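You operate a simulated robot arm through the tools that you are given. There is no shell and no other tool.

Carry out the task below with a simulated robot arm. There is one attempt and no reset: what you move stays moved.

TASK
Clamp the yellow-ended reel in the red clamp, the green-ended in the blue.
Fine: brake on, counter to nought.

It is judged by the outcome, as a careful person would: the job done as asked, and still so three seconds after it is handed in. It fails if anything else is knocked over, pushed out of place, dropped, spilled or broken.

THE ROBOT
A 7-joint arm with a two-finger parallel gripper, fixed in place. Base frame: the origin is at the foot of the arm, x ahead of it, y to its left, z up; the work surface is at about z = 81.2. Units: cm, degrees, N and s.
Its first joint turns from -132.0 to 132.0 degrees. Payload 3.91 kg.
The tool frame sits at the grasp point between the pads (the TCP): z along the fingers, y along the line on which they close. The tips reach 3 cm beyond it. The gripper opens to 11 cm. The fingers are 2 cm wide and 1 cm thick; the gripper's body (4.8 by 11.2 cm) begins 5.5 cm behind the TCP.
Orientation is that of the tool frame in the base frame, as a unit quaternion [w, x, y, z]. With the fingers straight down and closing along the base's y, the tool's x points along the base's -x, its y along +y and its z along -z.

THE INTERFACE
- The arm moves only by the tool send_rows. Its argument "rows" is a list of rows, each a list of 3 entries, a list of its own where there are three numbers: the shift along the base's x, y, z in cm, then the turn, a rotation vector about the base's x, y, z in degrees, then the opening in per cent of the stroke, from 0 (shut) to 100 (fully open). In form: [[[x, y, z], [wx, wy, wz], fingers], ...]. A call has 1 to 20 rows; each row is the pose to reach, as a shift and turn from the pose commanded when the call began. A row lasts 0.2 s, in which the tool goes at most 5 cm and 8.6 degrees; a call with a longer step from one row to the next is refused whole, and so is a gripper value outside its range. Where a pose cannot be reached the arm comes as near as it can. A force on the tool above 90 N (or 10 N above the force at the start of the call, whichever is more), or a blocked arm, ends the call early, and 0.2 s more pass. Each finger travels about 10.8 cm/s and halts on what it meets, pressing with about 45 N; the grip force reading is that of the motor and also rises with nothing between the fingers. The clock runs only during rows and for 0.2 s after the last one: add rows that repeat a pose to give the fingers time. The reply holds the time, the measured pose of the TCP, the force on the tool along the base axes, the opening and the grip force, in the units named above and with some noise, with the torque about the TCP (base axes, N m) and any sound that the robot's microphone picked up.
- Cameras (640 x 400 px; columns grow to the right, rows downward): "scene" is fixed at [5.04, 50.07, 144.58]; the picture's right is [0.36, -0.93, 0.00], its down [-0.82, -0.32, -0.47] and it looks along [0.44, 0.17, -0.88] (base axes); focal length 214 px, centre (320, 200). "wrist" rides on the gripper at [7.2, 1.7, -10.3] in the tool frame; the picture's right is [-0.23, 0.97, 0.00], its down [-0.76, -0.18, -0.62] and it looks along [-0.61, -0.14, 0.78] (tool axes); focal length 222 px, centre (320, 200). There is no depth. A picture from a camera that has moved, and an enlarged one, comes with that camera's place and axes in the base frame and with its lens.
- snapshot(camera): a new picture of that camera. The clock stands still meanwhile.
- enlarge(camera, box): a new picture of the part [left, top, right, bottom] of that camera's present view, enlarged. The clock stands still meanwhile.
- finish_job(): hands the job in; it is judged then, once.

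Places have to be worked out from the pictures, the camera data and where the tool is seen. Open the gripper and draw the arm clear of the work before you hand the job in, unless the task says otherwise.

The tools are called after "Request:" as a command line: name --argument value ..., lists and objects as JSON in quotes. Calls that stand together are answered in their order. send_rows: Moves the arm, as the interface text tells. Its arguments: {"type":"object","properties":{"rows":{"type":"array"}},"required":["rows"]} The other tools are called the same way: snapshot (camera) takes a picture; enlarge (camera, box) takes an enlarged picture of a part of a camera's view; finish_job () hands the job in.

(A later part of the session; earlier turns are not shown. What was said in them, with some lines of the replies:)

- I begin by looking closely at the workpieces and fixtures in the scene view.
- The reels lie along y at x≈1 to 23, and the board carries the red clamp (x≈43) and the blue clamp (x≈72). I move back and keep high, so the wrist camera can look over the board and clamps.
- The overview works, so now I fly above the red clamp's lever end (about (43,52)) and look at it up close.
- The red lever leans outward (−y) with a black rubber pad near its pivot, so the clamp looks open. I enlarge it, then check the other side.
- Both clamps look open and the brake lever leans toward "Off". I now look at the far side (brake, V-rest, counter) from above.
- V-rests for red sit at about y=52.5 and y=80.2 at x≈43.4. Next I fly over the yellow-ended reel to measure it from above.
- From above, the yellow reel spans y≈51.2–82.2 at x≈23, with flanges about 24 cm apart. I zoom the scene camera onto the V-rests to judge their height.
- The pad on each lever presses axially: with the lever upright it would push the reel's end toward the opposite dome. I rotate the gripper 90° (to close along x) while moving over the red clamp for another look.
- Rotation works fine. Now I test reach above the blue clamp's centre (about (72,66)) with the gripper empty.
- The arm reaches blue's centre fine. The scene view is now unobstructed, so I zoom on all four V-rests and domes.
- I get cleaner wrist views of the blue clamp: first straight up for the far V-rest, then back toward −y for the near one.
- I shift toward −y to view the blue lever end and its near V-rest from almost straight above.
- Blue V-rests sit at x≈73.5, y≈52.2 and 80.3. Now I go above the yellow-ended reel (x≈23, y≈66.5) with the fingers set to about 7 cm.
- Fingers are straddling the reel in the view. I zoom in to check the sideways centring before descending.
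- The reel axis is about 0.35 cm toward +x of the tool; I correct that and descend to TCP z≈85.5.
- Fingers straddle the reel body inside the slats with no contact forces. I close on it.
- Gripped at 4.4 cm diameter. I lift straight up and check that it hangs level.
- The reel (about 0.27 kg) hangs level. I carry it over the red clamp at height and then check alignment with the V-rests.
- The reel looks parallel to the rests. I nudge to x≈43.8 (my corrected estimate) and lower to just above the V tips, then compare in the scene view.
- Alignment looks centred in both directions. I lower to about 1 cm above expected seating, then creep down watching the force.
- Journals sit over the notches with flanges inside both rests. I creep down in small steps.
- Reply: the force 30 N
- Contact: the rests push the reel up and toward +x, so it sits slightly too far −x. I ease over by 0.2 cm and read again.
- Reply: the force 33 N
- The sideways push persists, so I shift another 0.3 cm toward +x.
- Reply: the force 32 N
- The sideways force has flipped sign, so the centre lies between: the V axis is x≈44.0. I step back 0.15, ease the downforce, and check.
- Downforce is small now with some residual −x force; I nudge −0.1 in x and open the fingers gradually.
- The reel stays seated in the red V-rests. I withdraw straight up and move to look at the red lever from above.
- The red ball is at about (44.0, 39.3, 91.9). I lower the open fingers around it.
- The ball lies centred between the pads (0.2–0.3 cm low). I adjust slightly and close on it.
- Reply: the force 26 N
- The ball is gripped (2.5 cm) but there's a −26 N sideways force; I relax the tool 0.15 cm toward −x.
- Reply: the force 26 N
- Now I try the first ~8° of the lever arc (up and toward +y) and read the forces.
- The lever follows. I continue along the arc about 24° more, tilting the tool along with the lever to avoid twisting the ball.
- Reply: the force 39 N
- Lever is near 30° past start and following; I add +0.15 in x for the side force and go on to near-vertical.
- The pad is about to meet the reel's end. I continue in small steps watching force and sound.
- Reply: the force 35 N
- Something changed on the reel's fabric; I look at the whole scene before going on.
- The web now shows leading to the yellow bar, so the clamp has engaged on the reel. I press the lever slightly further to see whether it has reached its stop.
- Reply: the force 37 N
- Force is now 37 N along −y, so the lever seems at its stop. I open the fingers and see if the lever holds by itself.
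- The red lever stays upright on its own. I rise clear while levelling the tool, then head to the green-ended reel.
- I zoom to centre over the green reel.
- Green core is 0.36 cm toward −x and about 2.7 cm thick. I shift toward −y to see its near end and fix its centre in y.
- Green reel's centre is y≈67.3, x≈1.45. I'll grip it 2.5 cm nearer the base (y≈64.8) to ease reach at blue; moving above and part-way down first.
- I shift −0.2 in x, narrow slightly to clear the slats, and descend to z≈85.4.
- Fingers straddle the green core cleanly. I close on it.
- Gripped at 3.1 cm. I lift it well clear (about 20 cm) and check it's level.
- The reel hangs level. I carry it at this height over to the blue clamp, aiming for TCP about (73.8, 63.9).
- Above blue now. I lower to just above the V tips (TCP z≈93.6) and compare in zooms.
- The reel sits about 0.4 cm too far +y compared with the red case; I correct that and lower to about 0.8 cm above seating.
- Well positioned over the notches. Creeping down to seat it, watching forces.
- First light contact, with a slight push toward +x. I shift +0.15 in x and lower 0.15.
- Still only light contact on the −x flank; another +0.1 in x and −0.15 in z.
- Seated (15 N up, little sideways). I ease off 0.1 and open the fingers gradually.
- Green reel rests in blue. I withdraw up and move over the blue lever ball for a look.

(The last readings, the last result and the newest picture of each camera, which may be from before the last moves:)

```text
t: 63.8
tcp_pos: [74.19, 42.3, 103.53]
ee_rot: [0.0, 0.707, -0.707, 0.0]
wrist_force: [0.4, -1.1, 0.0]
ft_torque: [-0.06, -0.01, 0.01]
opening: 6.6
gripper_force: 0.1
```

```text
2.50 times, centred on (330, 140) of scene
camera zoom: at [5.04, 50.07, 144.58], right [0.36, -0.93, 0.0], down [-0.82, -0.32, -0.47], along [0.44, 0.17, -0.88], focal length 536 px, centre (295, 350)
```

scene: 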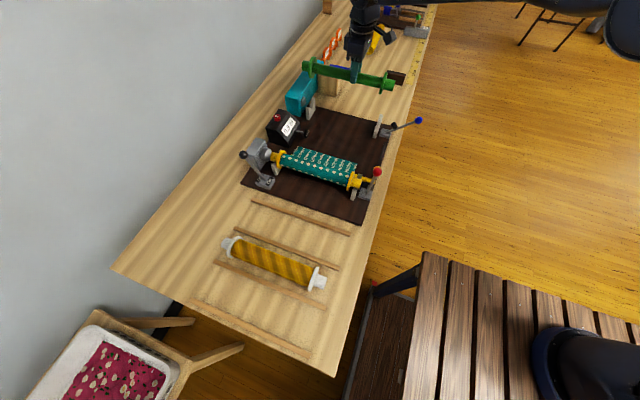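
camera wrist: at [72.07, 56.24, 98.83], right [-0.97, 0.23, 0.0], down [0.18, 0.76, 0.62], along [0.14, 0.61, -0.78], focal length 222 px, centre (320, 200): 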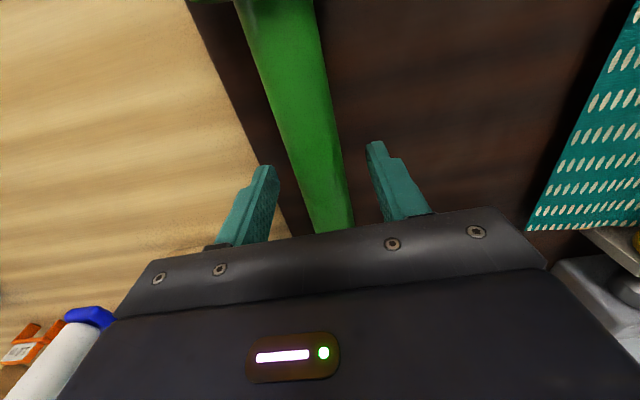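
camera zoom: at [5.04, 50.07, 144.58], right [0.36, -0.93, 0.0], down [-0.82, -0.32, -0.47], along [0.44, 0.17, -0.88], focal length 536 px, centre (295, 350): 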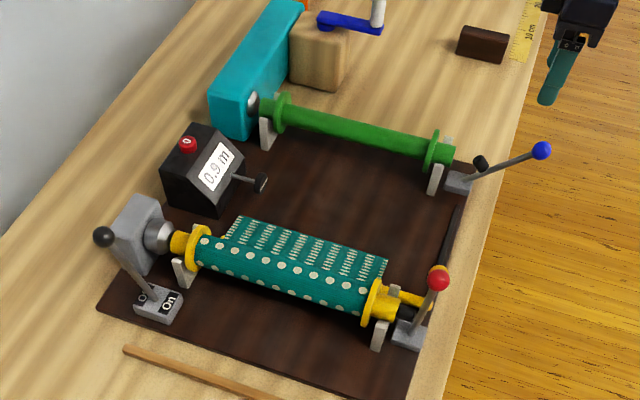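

Same geometry as at red: the blue ball is at about (73.95, 39.3, 91.4). I lower the open fingers around it.

Request:
send_rows --rows '[[[-0.2, -3.0, 0], [0, 0, 0], 60], [[-0.2, -3.0, -4], [0, 0, 0], 60], [[-0.2, -3.0, -8], [0, 0, 0], 60], [[-0.2, -3.0, -11], [0, 0, 0], 60], [[-0.2, -3.0, -12.1], [0, 0, 0], 60], [[-0.2, -3.0, -12.1], [0, 0, 0], 60]]'

Request:
snapshot --camera "wrist"

```text
t: 65.2
tcp_pos: [73.9, 39.13, 91.43]
ee_rot: [0.001, 0.707, -0.707, 0.0]
wrist_force: [0.5, 0.0, -0.8]
ft_torque: [0.01, 0.02, 0.02]
opening: 6.58
gripper_force: 0.0
```

```text
taken
camera wrist: at [71.99, 31.7, 101.64], right [-0.97, 0.23, 0.0], down [0.18, 0.76, 0.62], along [0.14, 0.61, -0.78], focal length 222 px, centre (320, 200)
```

wrist: 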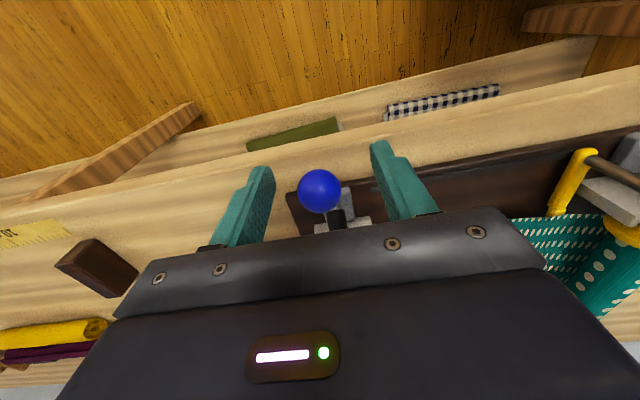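

The ball is dead centre between the pads. Closing on it.

Request:
send_rows --rows '[[[0, 0, 0], [0, 0, 0], 45], [[0, 0, 0], [0, 0, 0], 30], [[0, 0, 0], [0, 0, 0], 15], [[0, 0, 0], [0, 0, 0], 0], [[0, 0, 0], [0, 0, 0], 0]]'

```text
t: 66.4
tcp_pos: [74.01, 38.97, 91.37]
ee_rot: [0.0, -0.706, 0.708, 0.0]
wrist_force: [17.1, 4.2, -1.9]
ft_torque: [0.18, -0.06, -0.04]
opening: 2.52
gripper_force: 45.3
```

Now I swing the blue lever along the same arc that worked for red, tilting the tool with it.

Request:
send_rows --rows '[[[0.1, 0.65, 0.62], [0, 0, 0], 0], [[0.1, 1.28, 1.15], [-2, 0, 0], 0], [[0.1, 2.0, 1.65], [-6, 0, 0], 0], [[0.1, 2.71, 2.11], [-10, 0, 0], 0], [[0.1, 3.48, 2.51], [-14, 0, 0], 0], [[0.1, 4.26, 2.86], [-18, 0, 0], 0], [[0.1, 4.26, 2.86], [-18, 0, 0], 0]]'

Request:
enlarge --camera "scene" --box '[350, 80, 450, 160]'

```text
t: 68.0
tcp_pos: [74.01, 43.39, 94.44]
ee_rot: [-0.111, -0.698, 0.699, -0.111]
wrist_force: [33.4, 12.7, -5.9]
ft_torque: [1.25, -0.12, -0.01]
opening: 2.56
gripper_force: 44.7
```

```text
5.00 times, centred on (400, 120) of scene
camera zoom: at [5.04, 50.07, 144.58], right [0.36, -0.93, 0.0], down [-0.82, -0.32, -0.47], along [0.44, 0.17, -0.88], focal length 1072 px, centre (-80, 600)
```

zoom: 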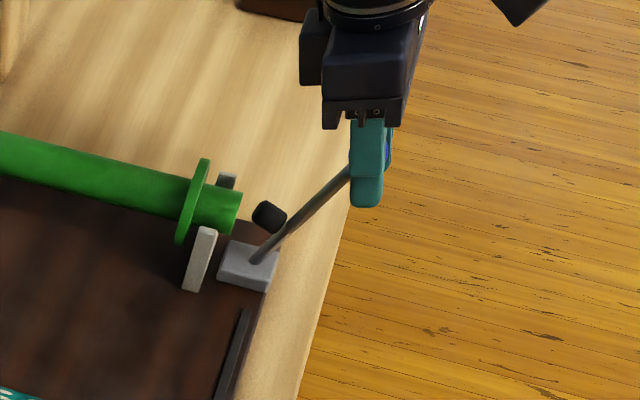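

Lever follows; I add +0.2 in x for the side load and continue to near-vertical.

Request:
send_rows --rows '[[[0.2, 0.4, 0.15], [-2, 0, 0], 0], [[0.2, 0.81, 0.29], [-4, 0, 0], 0], [[0.2, 1.2, 0.41], [-6, 0, 0], 0], [[0.2, 1.64, 0.52], [-8, 0, 0], 0], [[0.2, 2.44, 0.68], [-11, 0, 0], 0], [[0.2, 3.34, 0.81], [-14, 0, 0], 0], [[0.2, 3.34, 0.81], [-14, 0, 0], 0]]'

Request:
enlarge --camera "scene" --box '[350, 80, 450, 160]'

```text
t: 69.6
tcp_pos: [74.1, 46.76, 95.27]
ee_rot: [-0.196, -0.679, 0.68, -0.194]
wrist_force: [-22.8, -7.0, -5.8]
ft_torque: [-1.16, 0.11, -0.04]
opening: 2.54
gripper_force: 45.2
```

```text
5.00 times, centred on (400, 120) of scene
camera zoom: at [5.04, 50.07, 144.58], right [0.36, -0.93, 0.0], down [-0.82, -0.32, -0.47], along [0.44, 0.17, -0.88], focal length 1072 px, centre (-80, 600)
```

zoom: 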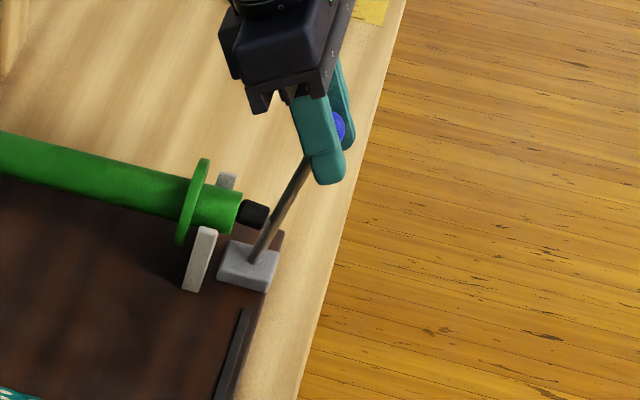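

The pad is now touching the green journal end. I ease −0.1 in x and continue the last bit to upright.

Request:
send_rows --rows '[[[-0.1, 0.4, 0.04], [-1, 0, 0], 0], [[-0.1, 0.8, 0.07], [-2.5, 0, 0], 0], [[-0.1, 1.2, 0.07], [-4.5, 0, 0], 0], [[-0.1, 1.2, 0.07], [-4.5, 0, 0], 0]]'

Request:
enlarge --camera "scene" --box '[350, 80, 450, 160]'

Request:
enlarge --camera "scene" --box '[220, 60, 440, 220]'

```text
t: 70.6
tcp_pos: [73.97, 47.77, 95.5]
ee_rot: [-0.222, -0.671, 0.672, -0.221]
wrist_force: [-26.0, -23.7, 0.5]
ft_torque: [0.66, 0.14, 0.07]
opening: 2.55
gripper_force: 45.0
```

```text
5.00 times, centred on (400, 120) of scene
camera zoom: at [5.04, 50.07, 144.58], right [0.36, -0.93, 0.0], down [-0.82, -0.32, -0.47], along [0.44, 0.17, -0.88], focal length 1072 px, centre (-80, 600)
```

zoom: 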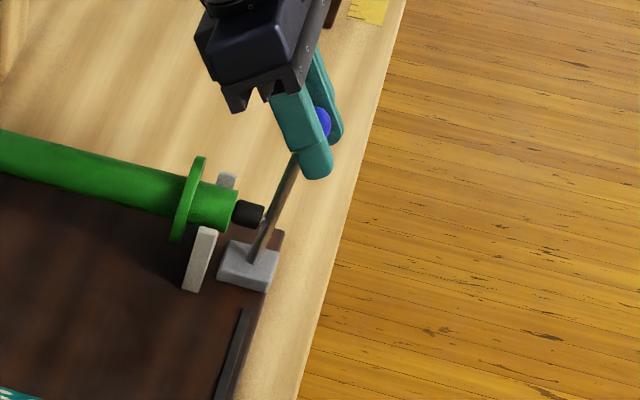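

```text
2.50 times, centred on (330, 140) of scene
camera zoom: at [5.04, 50.07, 144.58], right [0.36, -0.93, 0.0], down [-0.82, -0.32, -0.47], along [0.44, 0.17, -0.88], focal length 536 px, centre (295, 350)
```

zoom: 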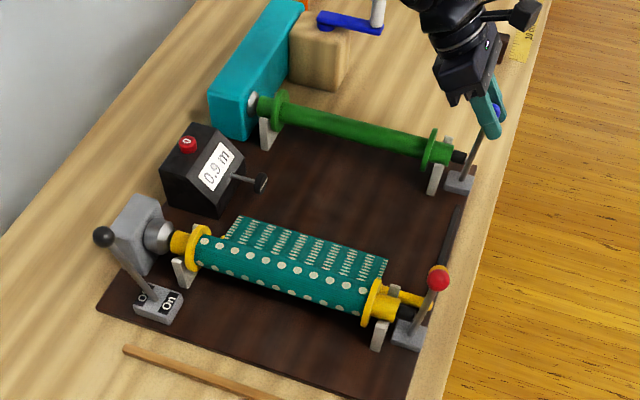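

The reel slides slightly toward its dome as the pad pushes. I continue 0.7 cm more, as at red, relieving x by 0.15.

Request:
send_rows --rows '[[[-0.15, 0.25, 0], [-1, 0, 0], 0], [[-0.15, 0.5, 0], [-2, 0, 0], 0], [[-0.15, 0.7, 0], [-2, 0, 0], 0], [[-0.15, 0.7, 0], [-2, 0, 0], 0]]'

Request:
enlarge --camera "scene" --box '[350, 80, 450, 160]'

Request:
enlarge --camera "scene" --box '[285, 70, 345, 130]'

```text
t: 71.6
tcp_pos: [74.01, 48.34, 95.38]
ee_rot: [-0.233, -0.666, 0.669, -0.234]
wrist_force: [4.9, -34.8, 0.6]
ft_torque: [-0.17, -0.03, 0.0]
opening: 2.55
gripper_force: 44.6
```

```text
5.00 times, centred on (400, 120) of scene
camera zoom: at [5.04, 50.07, 144.58], right [0.36, -0.93, 0.0], down [-0.82, -0.32, -0.47], along [0.44, 0.17, -0.88], focal length 1072 px, centre (-80, 600)
```

zoom: 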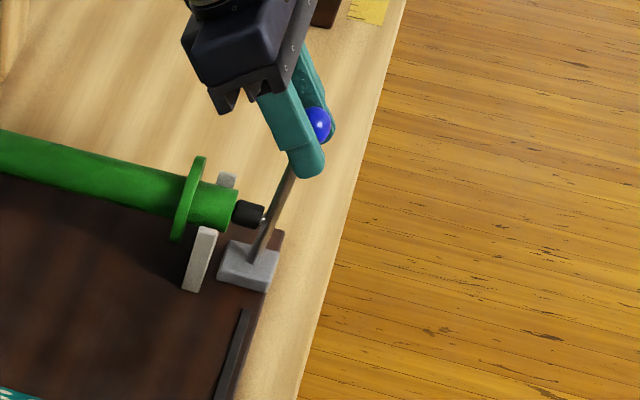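

```text
6.67 times, centred on (315, 100) of scene
camera zoom: at [5.04, 50.07, 144.58], right [0.36, -0.93, 0.0], down [-0.82, -0.32, -0.47], along [0.44, 0.17, -0.88], focal length 1430 px, centre (353, 867)
```

zoom: 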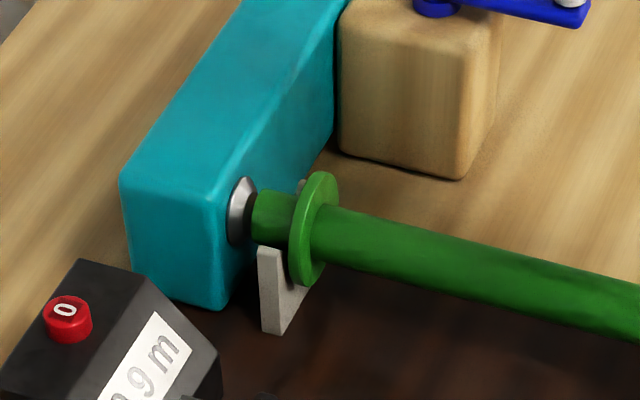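

Force at −35 N along y, matching the red one's stop. I release and check that the lever holds.

Request:
send_rows --rows '[[[0, 0, 0], [0, 0, 0], 30], [[0, 0, 0], [0, 0, 0], 45], [[0, 0, 0], [0, 0, 0], 60], [[0, 0, 0], [0, 0, 0], 60]]'

Request:
enlarge --camera "scene" --box '[220, 60, 440, 220]'

Request:
enlarge --camera "scene" --box '[350, 80, 450, 160]'

Request:
snapshot --camera "wrist"

```text
t: 72.6
tcp_pos: [73.83, 48.59, 95.34]
ee_rot: [-0.233, -0.667, 0.668, -0.233]
wrist_force: [0.2, 0.6, -0.8]
ft_torque: [0.0, 0.0, -0.01]
opening: 6.62
gripper_force: 0.1
```

```text
2.50 times, centred on (330, 140) of scene
camera zoom: at [5.04, 50.07, 144.58], right [0.36, -0.93, 0.0], down [-0.82, -0.32, -0.47], along [0.44, 0.17, -0.88], focal length 536 px, centre (295, 350)
```

zoom: 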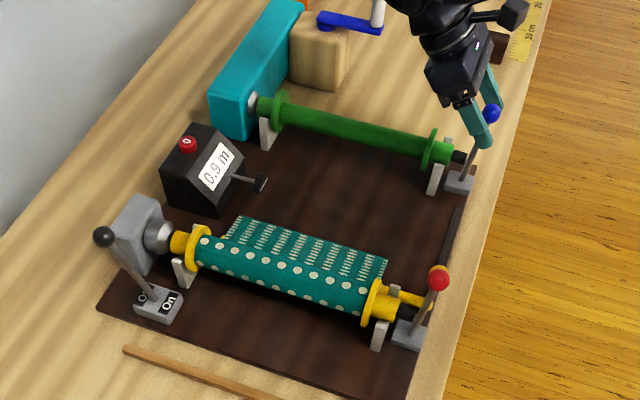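

```text
5.00 times, centred on (400, 120) of scene
camera zoom: at [5.04, 50.07, 144.58], right [0.36, -0.93, 0.0], down [-0.82, -0.32, -0.47], along [0.44, 0.17, -0.88], focal length 1072 px, centre (-80, 600)
```

zoom: 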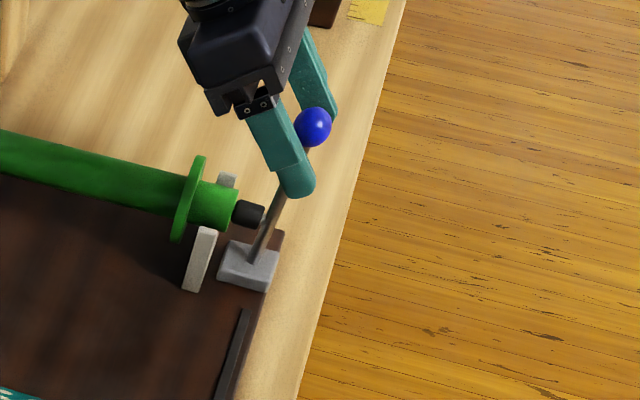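

```text
taken
camera wrist: at [71.95, 49.2, 107.72], right [-0.97, 0.18, -0.14], down [0.18, 0.98, 0.01], along [0.14, -0.01, -0.99], focal length 222 px, centre (320, 200)
```

wrist: 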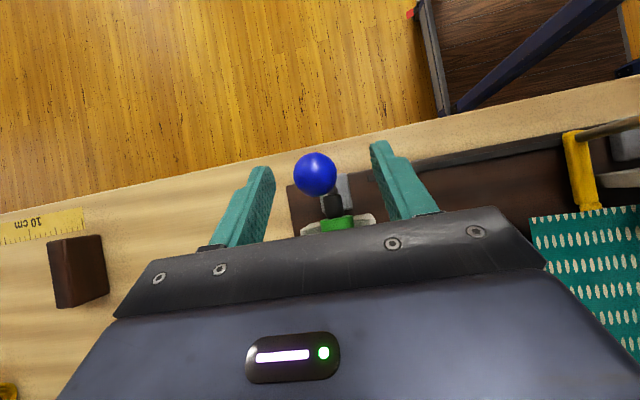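

Both levers hold upright. I rise clear, level the tool, and go look at the brake lever near (36.5, 86).

Request:
send_rows --rows '[[[0, 0, 2], [0, 0, 0], 60], [[0, 0, 5], [6, 0, 0], 60], [[0, 0, 8], [13, 0, 0], 60], [[0, 0, 11], [20, 0, 0], 60], [[-1, 1, 13], [27, 0, 0], 60], [[-4, 3, 13], [33, 0, 0], 60], [[-7, 6, 13], [38.5, 0, 0], 60], [[-10, 9, 13], [38.5, 0, 0], 60], [[-13.5, 12, 13], [38.5, 0, 0], 60], [[-17, 15, 13], [38.5, 0, 0], 60], [[-20.5, 18, 13], [38.5, 0, 0], 60], [[-24, 21, 13], [38.5, 0, 0], 60], [[-27.5, 24, 13], [38.5, 0, 0], 60], [[-31, 26.5, 12], [38.5, 0, 0], 60], [[-34.5, 28.5, 11], [38.5, 0, 0], 60], [[-37.2, 29.4, 10], [38.5, 0, 0], 60], [[-37.2, 29.4, 10], [38.5, 0, 0], 60]]'

Request:
snapshot --camera "wrist"

Request:
snapshot --camera "scene"

```text
t: 76.2
tcp_pos: [36.61, 78.07, 105.23]
ee_rot: [0.0, -0.706, 0.708, 0.0]
wrist_force: [-0.2, 0.1, 0.0]
ft_torque: [0.03, -0.01, -0.03]
opening: 6.59
gripper_force: 0.2
```

```text
taken
camera wrist: at [34.65, 70.7, 115.5], right [-0.97, 0.23, 0.0], down [0.18, 0.76, 0.62], along [0.14, 0.61, -0.78], focal length 222 px, centre (320, 200)
```

wrist: 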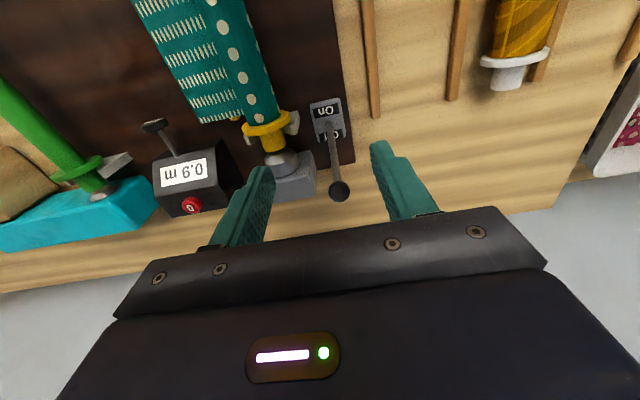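

```text
taken
```

scene: 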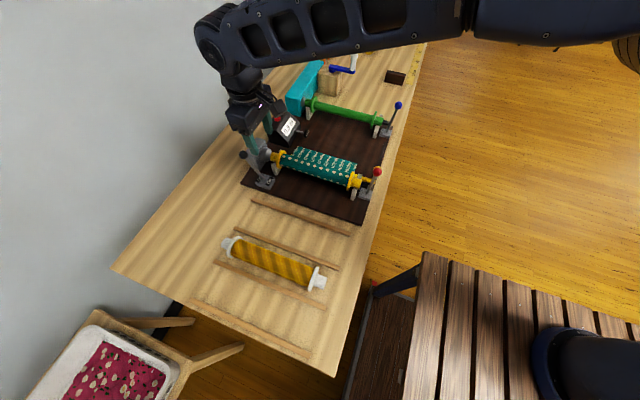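

Request:
enlarge --camera "wrist" --box '[230, 60, 410, 230]'

Request:
enlarge --camera "scene" --box '[225, 120, 315, 200]'

```text
2.35 times, centred on (320, 145) of wrist
camera zoom: at [34.65, 70.7, 115.5], right [-0.97, 0.23, 0.0], down [0.18, 0.76, 0.62], along [0.14, 0.61, -0.78], focal length 523 px, centre (320, 329)
```

zoom: 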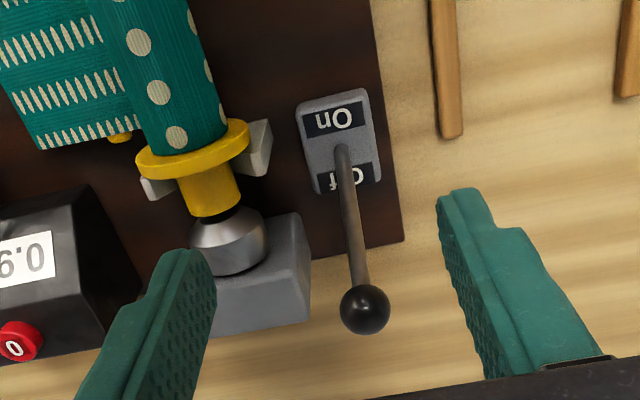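

```text
5.00 times, centred on (270, 160) of scene
camera zoom: at [5.04, 50.07, 144.58], right [0.36, -0.93, 0.0], down [-0.82, -0.32, -0.47], along [0.44, 0.17, -0.88], focal length 1072 px, centre (570, 400)
```

zoom: 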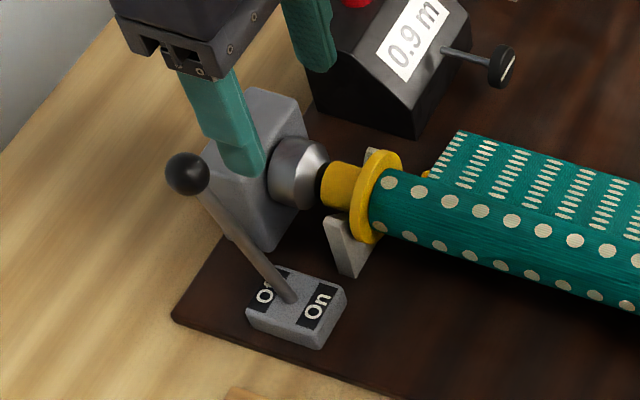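

The brake ball is at about (36.0, 86.1, 95), leaning to "Off" (+y). I close the fingers and come down on its +y side to push it toward "On" (−y).

Request:
send_rows --rows '[[[-0.2, 3, 0], [0, 0, 0], 30], [[-0.4, 7, 0], [0, 0, 0], 0], [[-0.6, 10, 0], [0, 0, 0], 0], [[-0.6, 12, 0], [0, 0, 0], 0], [[-0.6, 12, -3], [0, 0, 0], 0], [[-0.6, 12, -6], [0, 0, 0], 0], [[-0.6, 12, -9], [0, 0, 0], 0], [[-0.6, 12, -9.7], [0, 0, 0], 0], [[-0.6, 12, -9.7], [0, 0, 0], 0]]'

Request:
snapshot --camera "wrist"

Request:
enlarge --camera "scene" --box '[215, 100, 315, 200]'

```text
t: 78.2
tcp_pos: [36.04, 90.05, 95.68]
ee_rot: [0.001, -0.707, 0.707, 0.0]
wrist_force: [0.4, 0.8, -0.3]
ft_torque: [-0.01, 0.02, 0.03]
opening: 0.0
gripper_force: 38.1
```

```text
taken
camera wrist: at [34.13, 82.68, 105.86], right [-0.97, 0.23, 0.0], down [0.18, 0.76, 0.62], along [0.14, 0.61, -0.78], focal length 222 px, centre (320, 200)
```

wrist: 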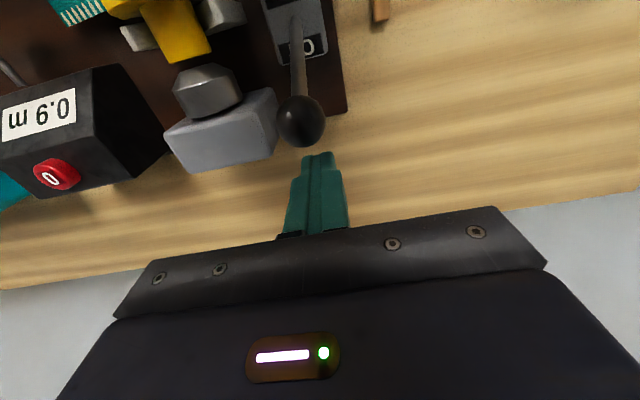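

```text
4.00 times, centred on (265, 150) of scene
camera zoom: at [5.04, 50.07, 144.58], right [0.36, -0.93, 0.0], down [-0.82, -0.32, -0.47], along [0.44, 0.17, -0.88], focal length 858 px, centre (540, 400)
```

zoom: 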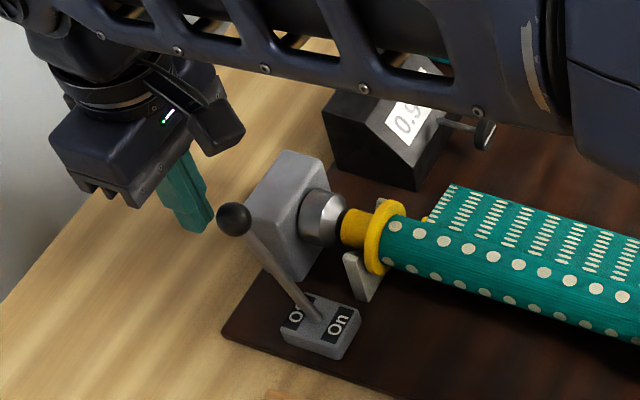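

The fingers stand right behind the ball, aligned in x. I push toward −y in small steps.

Request:
send_rows --rows '[[[-0.1, -1, 0], [0, 0, 0], 0], [[-0.1, -2, 0], [0, 0, 0], 0], [[-0.1, -3, 0], [0, 0, 0], 0], [[-0.1, -4, 0.1], [0, 0, 0], 0], [[-0.1, -5, 0.2], [0, 0, 0], 0], [[-0.1, -5, 0.2], [0, 0, 0], 0]]'

Request:
enlarge --camera "scene" --box '[215, 100, 315, 200]'

```text
t: 79.6
tcp_pos: [36.05, 85.12, 95.56]
ee_rot: [0.0, -0.706, 0.708, -0.001]
wrist_force: [-0.5, 0.6, 1.2]
ft_torque: [-0.02, 0.0, 0.0]
opening: 0.01
gripper_force: 37.4
```

```text
4.00 times, centred on (265, 150) of scene
camera zoom: at [5.04, 50.07, 144.58], right [0.36, -0.93, 0.0], down [-0.82, -0.32, -0.47], along [0.44, 0.17, -0.88], focal length 858 px, centre (540, 400)
```

zoom: 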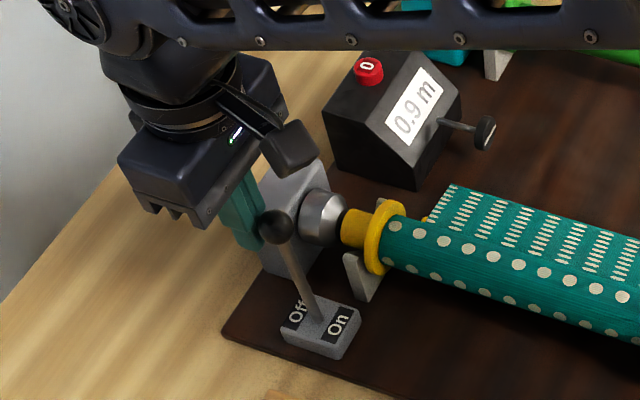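

The lever is moving along with almost no force. I keep pushing.

Request:
send_rows --rows '[[[0, -1, 0], [0, 0, 0], 0], [[0, -2, 0], [0, 0, 0], 0], [[0, -3, -0.1], [0, 0, 0], 0], [[0, -4, -0.2], [0, 0, 0], 0], [[0, -4, -0.2], [0, 0, 0], 0]]'

Request:
enlarge --camera "scene" --box '[215, 100, 315, 200]'

Request:
snapshot --camera "wrist"

```text
t: 80.8
tcp_pos: [36.03, 81.06, 95.57]
ee_rot: [0.0, -0.707, 0.707, 0.0]
wrist_force: [0.2, -0.5, -0.4]
ft_torque: [-0.02, -0.02, 0.01]
opening: 0.0
gripper_force: 37.7
```

```text
4.00 times, centred on (265, 150) of scene
camera zoom: at [5.04, 50.07, 144.58], right [0.36, -0.93, 0.0], down [-0.82, -0.32, -0.47], along [0.44, 0.17, -0.88], focal length 858 px, centre (540, 400)
```

zoom: 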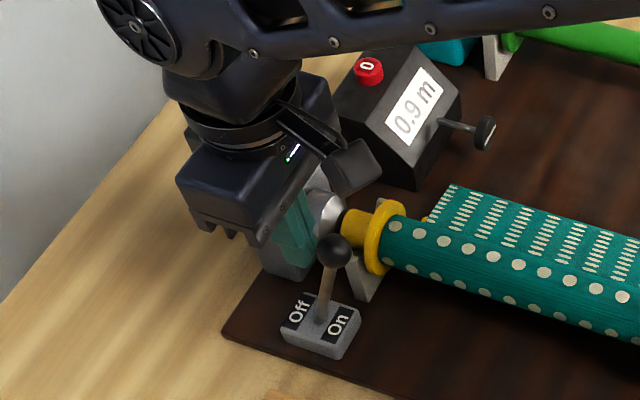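

```text
taken
camera wrist: at [34.15, 73.66, 105.82], right [-0.97, 0.23, 0.0], down [0.18, 0.76, 0.62], along [0.14, 0.61, -0.78], focal length 222 px, centre (320, 200)
```

wrist: 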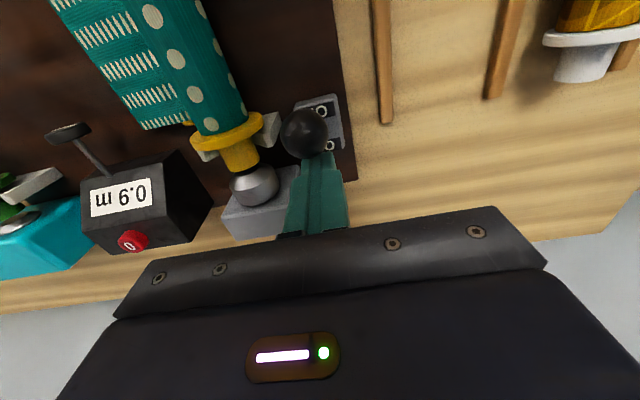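

The lever now leans past upright toward "On". I push further in small steps to find its stop.

Request:
send_rows --rows '[[[0, -0.5, -0.1], [0, 0, 0], 0], [[0, -1, -0.2], [0, 0, 0], 0], [[0, -1.5, -0.3], [0, 0, 0], 0], [[0, -1.5, -0.3], [0, 0, 0], 0]]'

Request:
enlarge --camera "scene" --box '[215, 100, 315, 200]'

```text
t: 81.6
tcp_pos: [35.95, 80.32, 95.57]
ee_rot: [-0.009, 0.707, -0.707, -0.007]
wrist_force: [5.6, 39.9, -12.9]
ft_torque: [0.57, -0.06, 0.13]
opening: 0.01
gripper_force: 37.2
stopped in row 3: the force on the tool passed its limit at 102 N (the readings are from after the stop); the commanded pose is now the measured one
```

```text
4.00 times, centred on (265, 150) of scene
camera zoom: at [5.04, 50.07, 144.58], right [0.36, -0.93, 0.0], down [-0.82, -0.32, -0.47], along [0.44, 0.17, -0.88], focal length 858 px, centre (540, 400)
```

zoom: 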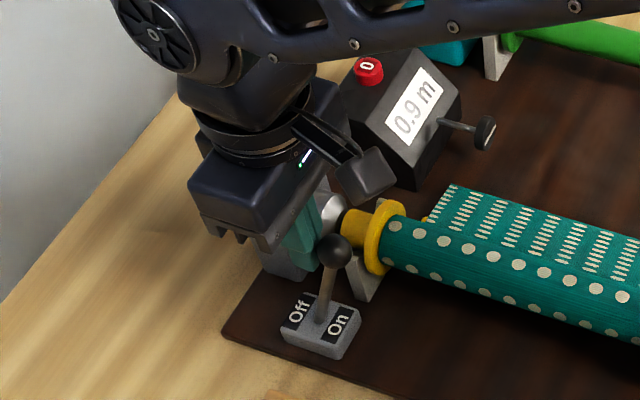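

The lever hit its stop at the "On" end. I back off and rise to confirm it stays there.

Request:
send_rows --rows '[[[0, 1, 0], [0, 0, 0], 0], [[0, 2.5, 0], [0, 0, 0], 0], [[0, 3, 3], [0, 0, 0], 0], [[0, 3, 7], [0, 0, 0], 0], [[0, 3, 10], [0, 0, 0], 0], [[0, 3, 10], [0, 0, 0], 0]]'

Request:
enlarge --camera "scene" --box '[215, 100, 315, 200]'

Request:
snapshot --camera "wrist"

```text
t: 83.0
tcp_pos: [35.94, 83.09, 105.74]
ee_rot: [-0.006, 0.707, -0.707, -0.005]
wrist_force: [0.3, -1.1, 1.3]
ft_torque: [-0.01, 0.01, 0.0]
opening: 0.01
gripper_force: 37.7
```

```text
4.00 times, centred on (265, 150) of scene
camera zoom: at [5.04, 50.07, 144.58], right [0.36, -0.93, 0.0], down [-0.82, -0.32, -0.47], along [0.44, 0.17, -0.88], focal length 858 px, centre (540, 400)
```

zoom: 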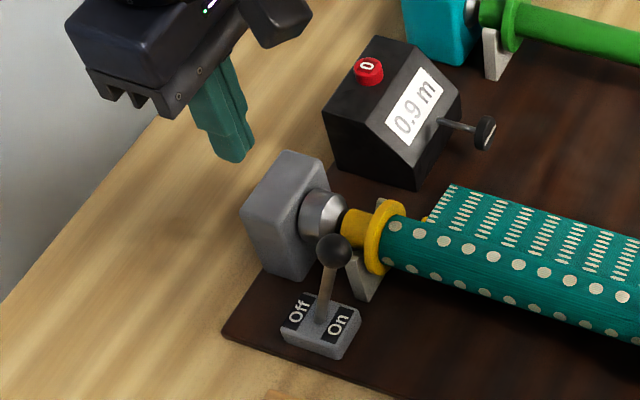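

```text
taken
camera wrist: at [34.08, 75.55, 115.88], right [-0.97, 0.23, 0.0], down [0.18, 0.75, 0.64], along [0.14, 0.62, -0.77], focal length 222 px, centre (320, 200)
```

wrist: 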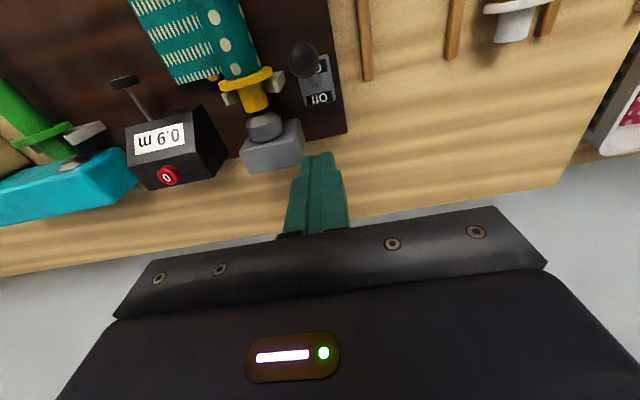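

Brake is on and stays. The counter's red "0" button is at about (59, 87.6, 89.5), beyond straight-down reach, so I tilt the tool outward 30° and first move nearer for an aligned look.

Request:
send_rows --rows '[[[3.5, -1.5, 0], [5, -3.4, 0], 0], [[7, -3.5, 0], [10, -6.7, 0], 0], [[10.5, -5.5, 0], [15, -10.1, 0], 0], [[14, -7, 0], [20, -13.4, 0], 0], [[14, -7, 0], [24.9, -16.8, 0], 0], [[14, -7, 0], [24.9, -16.8, 0], 0]]'

Request:
snapshot --camera "wrist"

Request:
snapshot --camera "scene"

```text
t: 84.4
tcp_pos: [49.91, 75.8, 105.62]
ee_rot: [-0.262, 0.682, -0.68, -0.055]
wrist_force: [-0.1, -0.3, -0.8]
ft_torque: [-0.02, 0.0, -0.04]
opening: 0.0
gripper_force: 37.7
```

```text
taken
camera wrist: at [45.63, 64.84, 110.79], right [-0.95, 0.27, -0.18], down [-0.06, 0.41, 0.91], along [0.31, 0.87, -0.37], focal length 222 px, centre (320, 200)
```

wrist: 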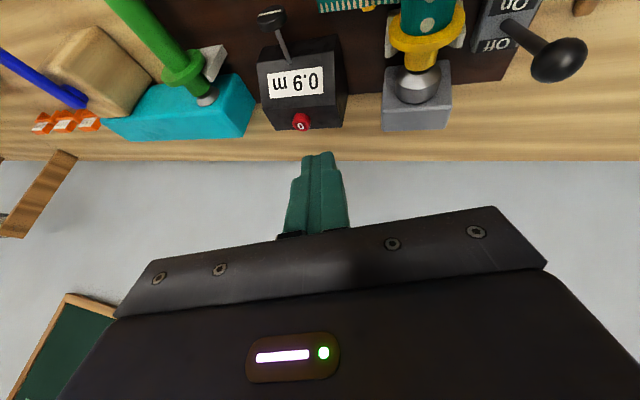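

```text
taken
```

scene: 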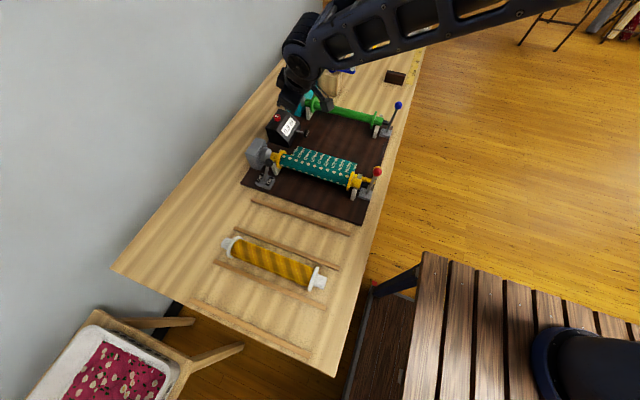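

The button is clearly in view at about (59.0, 87.5, 89). I extend the tilted tool above it, staying ~5 cm high first.

Request:
send_rows --rows '[[[2, 2.6, -1], [0, 0, 0], 0], [[4, 5.2, -3], [0, 0, 0], 0], [[6, 7.8, -5], [0, 0, 0], 0], [[8.5, 10.9, -6.5], [0, 0, 0], 0], [[8.5, 10.9, -7.6], [0, 0, 0], 0], [[8.5, 10.9, -7.6], [0, 0, 0], 0]]'

Request:
snapshot --camera "wrist"

Request:
enlarge --camera "scene" --box '[240, 70, 340, 160]'

```text
t: 85.8
tcp_pos: [58.47, 86.85, 98.02]
ee_rot: [-0.259, 0.683, -0.68, -0.055]
wrist_force: [-0.4, 0.7, -0.1]
ft_torque: [0.01, 0.02, -0.02]
opening: 0.04
gripper_force: 37.7
```

```text
taken
camera wrist: at [54.24, 75.92, 103.18], right [-0.95, 0.27, -0.18], down [-0.06, 0.41, 0.91], along [0.31, 0.87, -0.37], focal length 222 px, centre (320, 200)
```

wrist: 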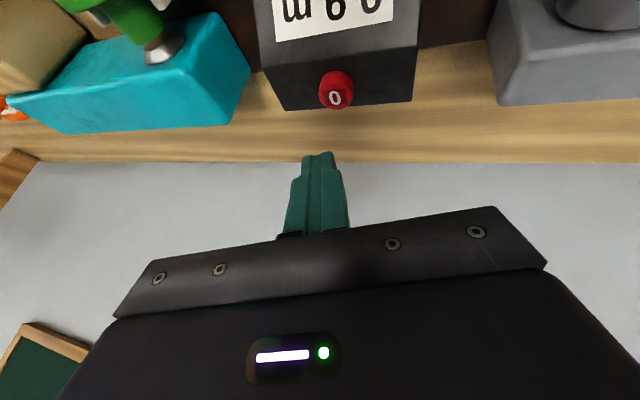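

```text
4.44 times, centred on (290, 115) of scene
camera zoom: at [5.04, 50.07, 144.58], right [0.36, -0.93, 0.0], down [-0.82, -0.32, -0.47], along [0.44, 0.17, -0.88], focal length 953 px, centre (453, 578)
```

zoom: 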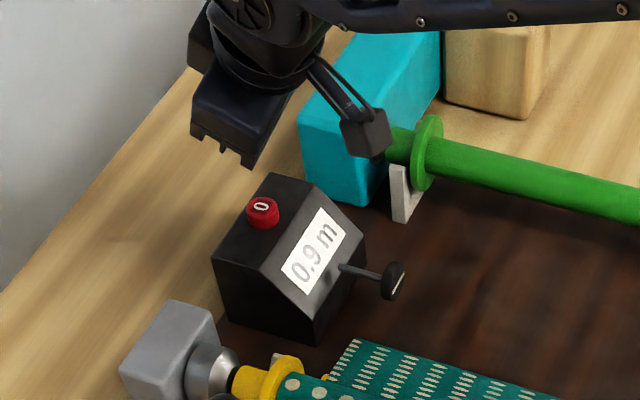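

The tool reaches. I shift +0.4 x, +0.2 y so the fingertip corner will land on the button's middle, lower about 4 cm and look.

Request:
send_rows --rows '[[[0.4, 0.2, -1.5], [0, 0, 0], 0], [[0.4, 0.2, -3], [0, 0, 0], 0], [[0.4, 0.2, -4], [0, 0, 0], 0], [[0.4, 0.2, -4], [0, 0, 0], 0]]'

Request:
snapshot --camera "wrist"

Request:
enlarge --camera "wrist" --box '[240, 40, 420, 220]'

Request:
enlarge --camera "scene" --box '[250, 80, 330, 150]'

```text
t: 86.8
tcp_pos: [58.88, 87.06, 94.1]
ee_rot: [-0.26, 0.683, -0.68, -0.055]
wrist_force: [0.6, -0.7, -0.3]
ft_torque: [-0.01, -0.01, 0.0]
opening: 0.0
gripper_force: 36.5
```

```text
taken
camera wrist: at [54.68, 76.07, 99.18], right [-0.95, 0.27, -0.18], down [-0.06, 0.41, 0.91], along [0.31, 0.87, -0.37], focal length 222 px, centre (320, 200)
```

wrist: 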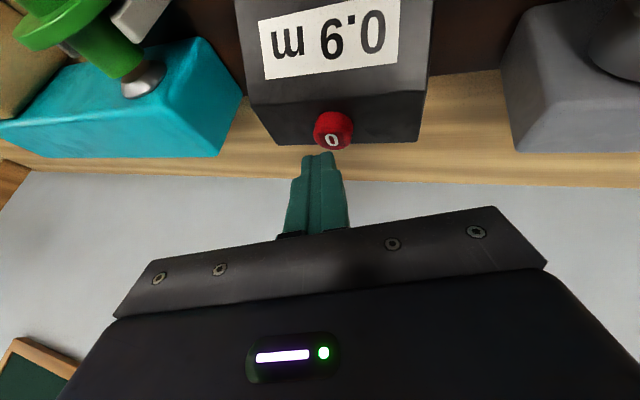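

```text
2.22 times, centred on (330, 130) of wrist
camera zoom: at [54.68, 76.07, 99.18], right [-0.95, 0.27, -0.18], down [-0.06, 0.41, 0.91], along [0.31, 0.87, -0.37], focal length 494 px, centre (298, 356)
```

zoom: 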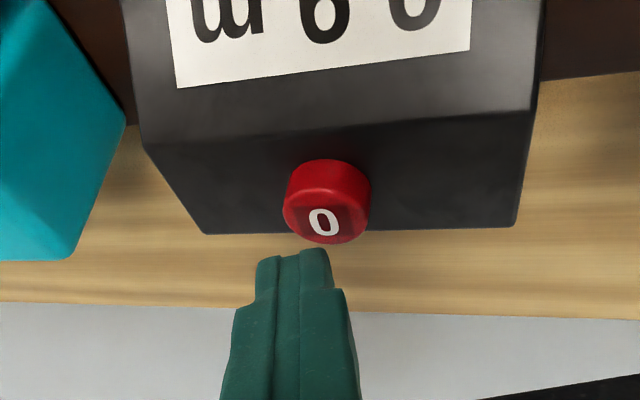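

```text
5.71 times, centred on (290, 115) of scene
camera zoom: at [5.04, 50.07, 144.58], right [0.36, -0.93, 0.0], down [-0.82, -0.32, -0.47], along [0.44, 0.17, -0.88], focal length 1226 px, centre (491, 686)
```

zoom: 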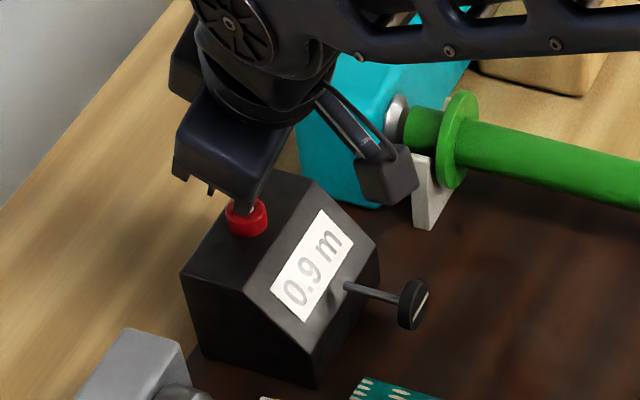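

The fingertip corner is right above the button's centre, about 1.3 cm up. I lower 1 cm, then creep.

Request:
send_rows --rows '[[[0, 0, -0.5], [0, 0, 0], 0], [[0, 0, -1.0], [0, 0, 0], 0], [[0, 0, -1.0], [0, 0, 0], 0]]'

Request:
enlarge --camera "wrist" --box '[240, 40, 420, 220]'

```text
t: 87.6
tcp_pos: [58.87, 87.17, 92.93]
ee_rot: [-0.26, 0.683, -0.681, -0.055]
wrist_force: [0.1, 0.0, 1.0]
ft_torque: [0.03, 0.03, 0.0]
opening: 0.0
gripper_force: 37.9
```

```text
2.22 times, centred on (330, 130) of wrist
camera zoom: at [54.65, 76.17, 98.18], right [-0.95, 0.27, -0.18], down [-0.06, 0.41, 0.91], along [0.31, 0.87, -0.37], focal length 494 px, centre (298, 356)
```

zoom: 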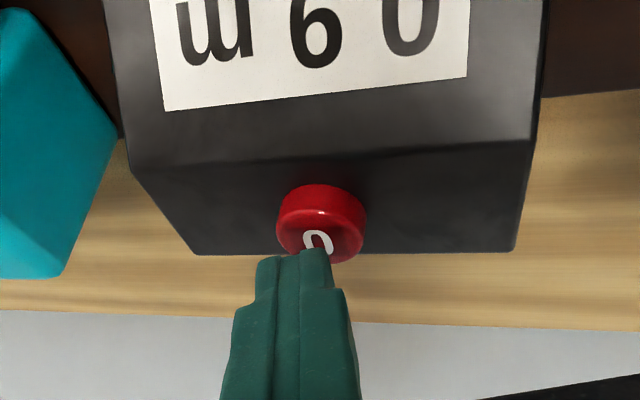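

The tip hovers just over the "0". I press down in small steps.

Request:
send_rows --rows '[[[0, 0, -0.25], [0, 0, 0], 0], [[0, 0, -0.5], [0, 0, 0], 0], [[0, 0, -0.5], [0, 0, 0], 0]]'

Request:
enlarge --camera "wrist" --box '[240, 40, 420, 220]'

```text
t: 88.4
tcp_pos: [58.92, 87.07, 92.54]
ee_rot: [-0.261, 0.682, -0.681, -0.054]
wrist_force: [1.1, -0.5, 5.7]
ft_torque: [0.03, -0.04, 0.0]
opening: 0.01
gripper_force: 37.7
heard: click
```

```text
2.22 times, centred on (330, 130) of wrist
camera zoom: at [54.6, 76.19, 97.74], right [-0.95, 0.27, -0.18], down [-0.06, 0.41, 0.91], along [0.31, 0.87, -0.37], focal length 494 px, centre (298, 356)
```

zoom: 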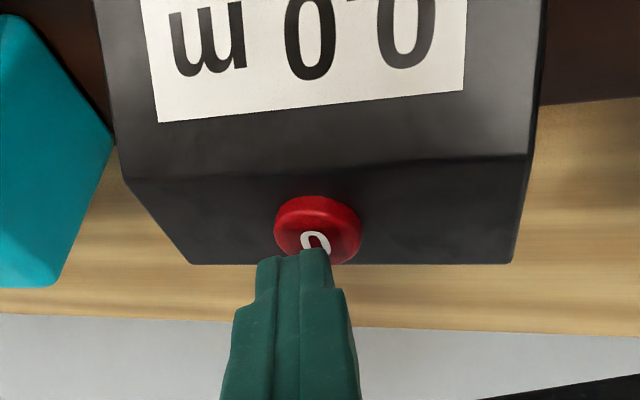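

A click was heard and the display now reads 0.0 m. I lift straight off, retract toward the base, and level the tool.

Request:
send_rows --rows '[[[0, 0, 1], [0, 0, 0], 0], [[0, 0, 4], [0, 0, 0], 0], [[-1, -1.5, 8], [0, 0, 0], 0], [[-3.5, -4.5, 11], [0, 0, 0], 0], [[-6, -8, 13.5], [0, 0, 0], 0], [[-8.5, -11.5, 15], [-6, 4, 0], 0], [[-11, -15, 16], [-12, 8.1, 0], 10], [[-13, -18.5, 17], [-18, 12.1, 0], 20], [[-15, -22, 18], [-24, 16.2, 0], 30], [[-15, -25, 20], [-24.9, 16.8, 0], 40], [[-15, -25, 20], [-24.9, 16.8, 0], 40]]'

Request:
snapshot --camera "scene"

Request:
snapshot --camera "wrist"

```text
t: 90.8
tcp_pos: [43.94, 62.36, 112.44]
ee_rot: [-0.006, 0.708, -0.707, -0.006]
wrist_force: [0.3, 0.3, -0.1]
ft_torque: [-0.01, 0.01, 0.0]
opening: 4.43
gripper_force: 0.1
```

```text
taken
```

scene: 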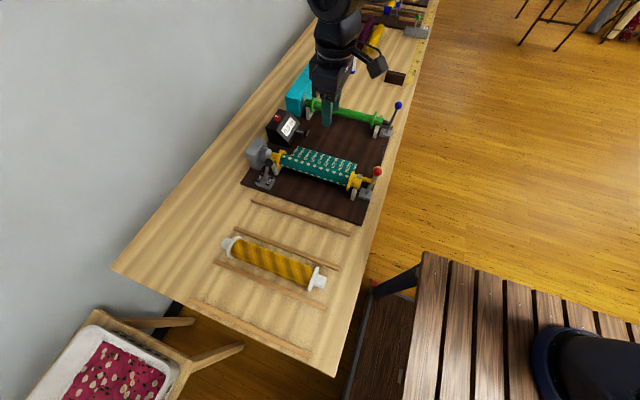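

```text
taken
camera wrist: at [42.01, 54.79, 122.6], right [-0.97, 0.23, 0.0], down [0.18, 0.75, 0.64], along [0.14, 0.62, -0.77], focal length 222 px, centre (320, 200)
```

wrist: 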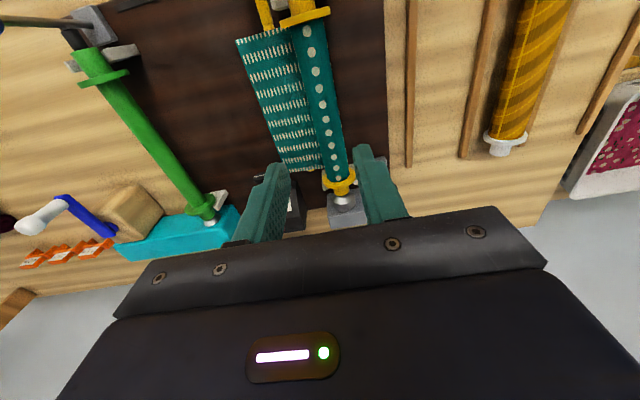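

Everything looks in place. I draw the arm well clear to the right, then inspect the final state closely.

Request:
send_rows --rows '[[[1.8, -4.1, 1], [0, 0, 0], 50], [[3.6, -8.2, 2], [0, 0, 0], 60], [[5.4, -12.3, 3], [0, 0, 0], 70], [[7.2, -16.4, 4], [0, 0, 0], 80], [[9, -20.5, 5], [0, 0, 0], 90], [[10.8, -24.6, 6], [0, 0, 0], 100], [[12.6, -28.7, 6], [0, 0, 0], 100], [[14.4, -32.8, 6], [0, 0, 0], 100], [[16, -37, 6], [0, 0, 0], 100], [[16, -40, 6], [0, 0, 0], 100], [[16, -40, 6], [0, 0, 0], 100]]'

Request:
snapshot --camera "scene"

Request:
enlarge --camera "scene" --box '[225, 80, 325, 200]'

Request:
enlarge --camera "scene" --box '[330, 90, 430, 210]'

Request:
snapshot --camera "wrist"

```text
t: 93.2
tcp_pos: [59.83, 22.31, 118.51]
ee_rot: [-0.006, 0.708, -0.707, -0.006]
wrist_force: [1.3, 0.4, -0.1]
ft_torque: [0.0, 0.02, 0.02]
opening: 11.01
gripper_force: 0.1
```

```text
taken
```

scene: 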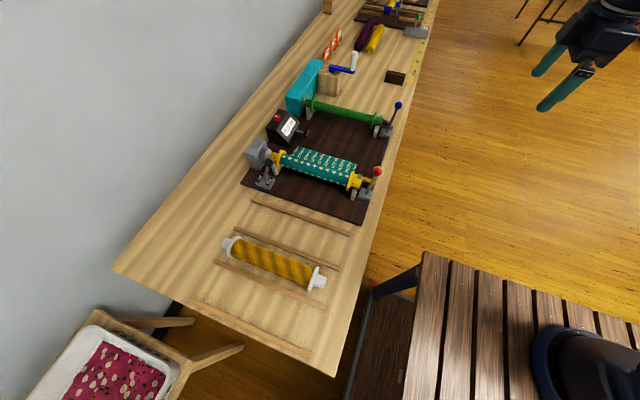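

```text
3.33 times, centred on (275, 140) of scene
camera zoom: at [5.04, 50.07, 144.58], right [0.36, -0.93, 0.0], down [-0.82, -0.32, -0.47], along [0.44, 0.17, -0.88], focal length 715 px, centre (470, 400)
```

zoom: 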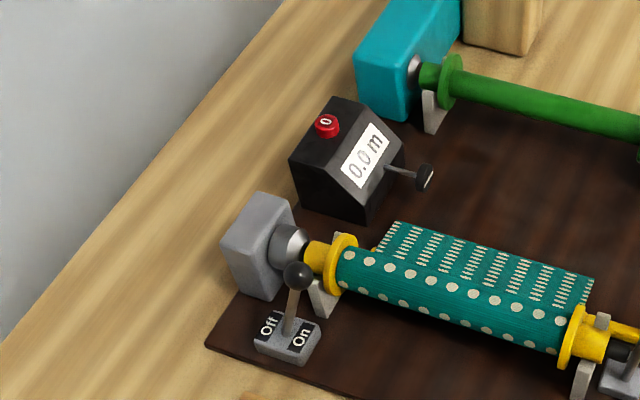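

```text
3.33 times, centred on (380, 150) of scene
camera zoom: at [5.04, 50.07, 144.58], right [0.36, -0.93, 0.0], down [-0.82, -0.32, -0.47], along [0.44, 0.17, -0.88], focal length 715 px, centre (120, 367)
```

zoom: 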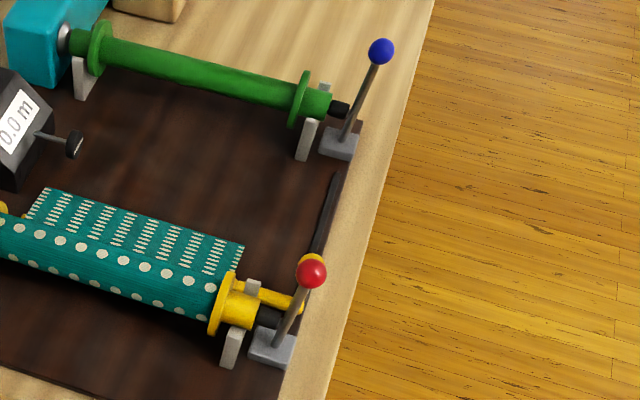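

```text
taken
camera wrist: at [57.89, 14.75, 128.67], right [-0.97, 0.23, 0.0], down [0.18, 0.75, 0.64], along [0.14, 0.62, -0.77], focal length 222 px, centre (320, 200)
```

wrist: 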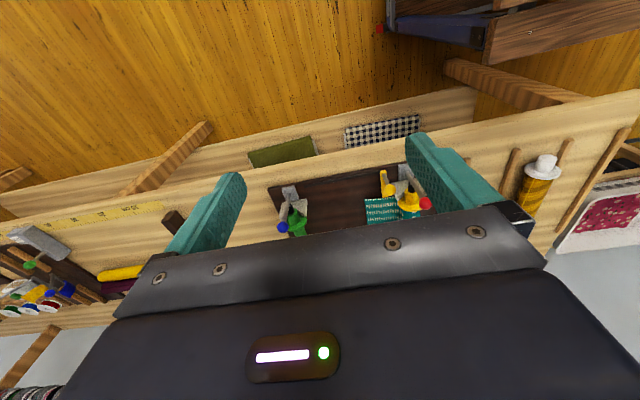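

All four items look right: 0.0 m, brake on "On", both levers upright. One last close look at the blue and red clamp contacts before handing in.

Request:
enlarge --camera "scene" --box '[365, 95, 415, 145]'

Request:
enlarge --camera "scene" --box '[340, 155, 390, 205]'

Request:
enlarge --camera "scene" --box '[280, 80, 330, 130]'

Request:
enlarge --camera "scene" --box '[240, 135, 300, 195]'

```text
8.00 times, centred on (390, 120) of scene
camera zoom: at [5.04, 50.07, 144.58], right [0.36, -0.93, 0.0], down [-0.82, -0.32, -0.47], along [0.44, 0.17, -0.88], focal length 1716 px, centre (-240, 840)
```

zoom: 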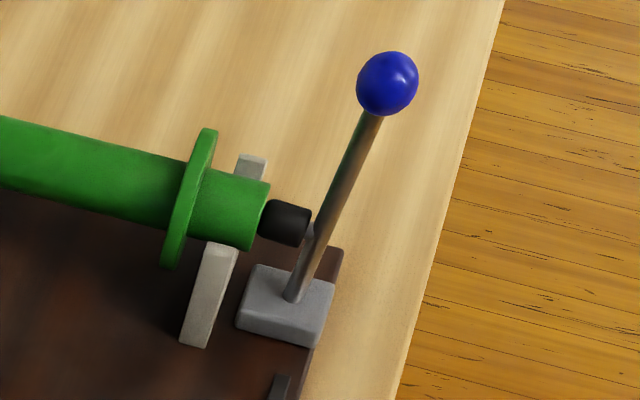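

```text
8.00 times, centred on (365, 180) of scene
camera zoom: at [5.04, 50.07, 144.58], right [0.36, -0.93, 0.0], down [-0.82, -0.32, -0.47], along [0.44, 0.17, -0.88], focal length 1716 px, centre (-40, 360)
```

zoom: 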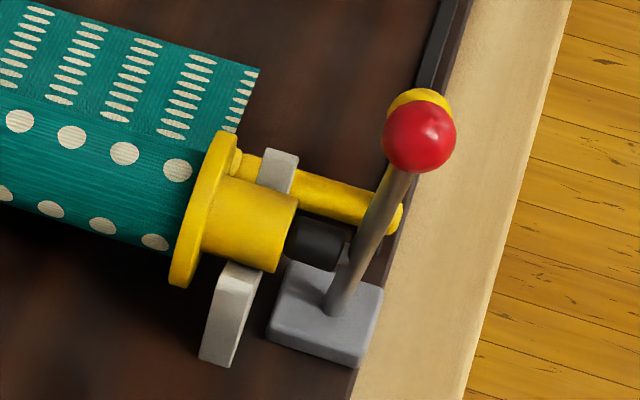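

```text
8.00 times, centred on (305, 105) of scene
camera zoom: at [5.04, 50.07, 144.58], right [0.36, -0.93, 0.0], down [-0.82, -0.32, -0.47], along [0.44, 0.17, -0.88], focal length 1716 px, centre (440, 960)
```

zoom: 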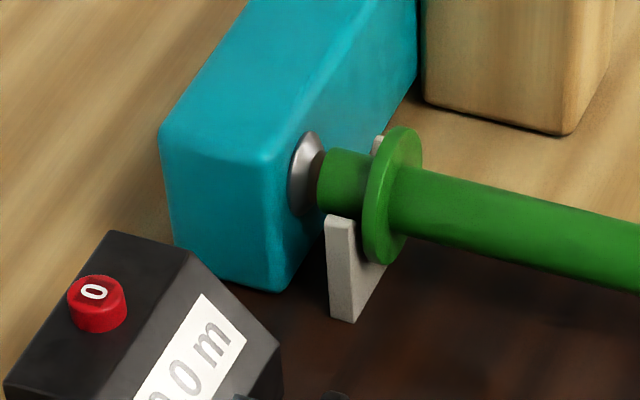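

```text
6.67 times, centred on (270, 165) of scene
camera zoom: at [5.04, 50.07, 144.58], right [0.36, -0.93, 0.0], down [-0.82, -0.32, -0.47], along [0.44, 0.17, -0.88], focal length 1430 px, centre (653, 433)
```

zoom: 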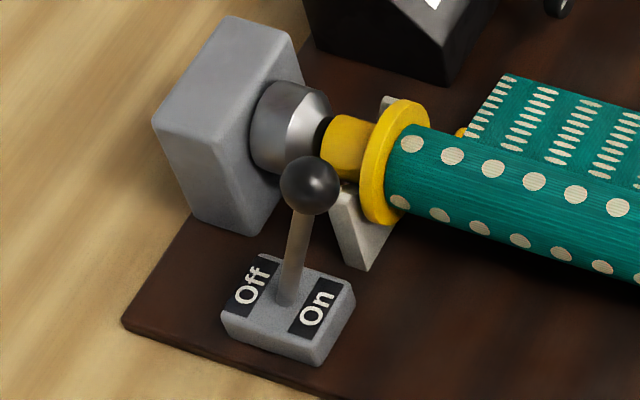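

Both pads press the reel ends with the levers upright at their stops. The brake lever rests at its "On" stop, the counter reads 0.0 m, nothing else has moved, and the arm is clear with the gripper open. Handing in.

Request:
finish_job

```text
The job is handed in.
```

The job is handed in, with everything you asked for done:

- **Reels:** the yellow-ended reel is clamped in the red clamp and the green-ended one in the blue. Both levers are upright and stayed there when I let go.
- **Brake:** the lever is at its "On" stop and stayed put. The tool reached 102 N, past its limit, as the lever hit the stop, and nothing shifted.
- **Counter:** it reads 0.0 m, and I heard the button click.

When the red clamp closed, the cloth from the yellow-ended reel appeared led out to the yellow bar on the board. I left the cloth and the bar as they were.

In the last pictures nothing else had been knocked over or moved. The gripper is open and the arm is clear of the work.
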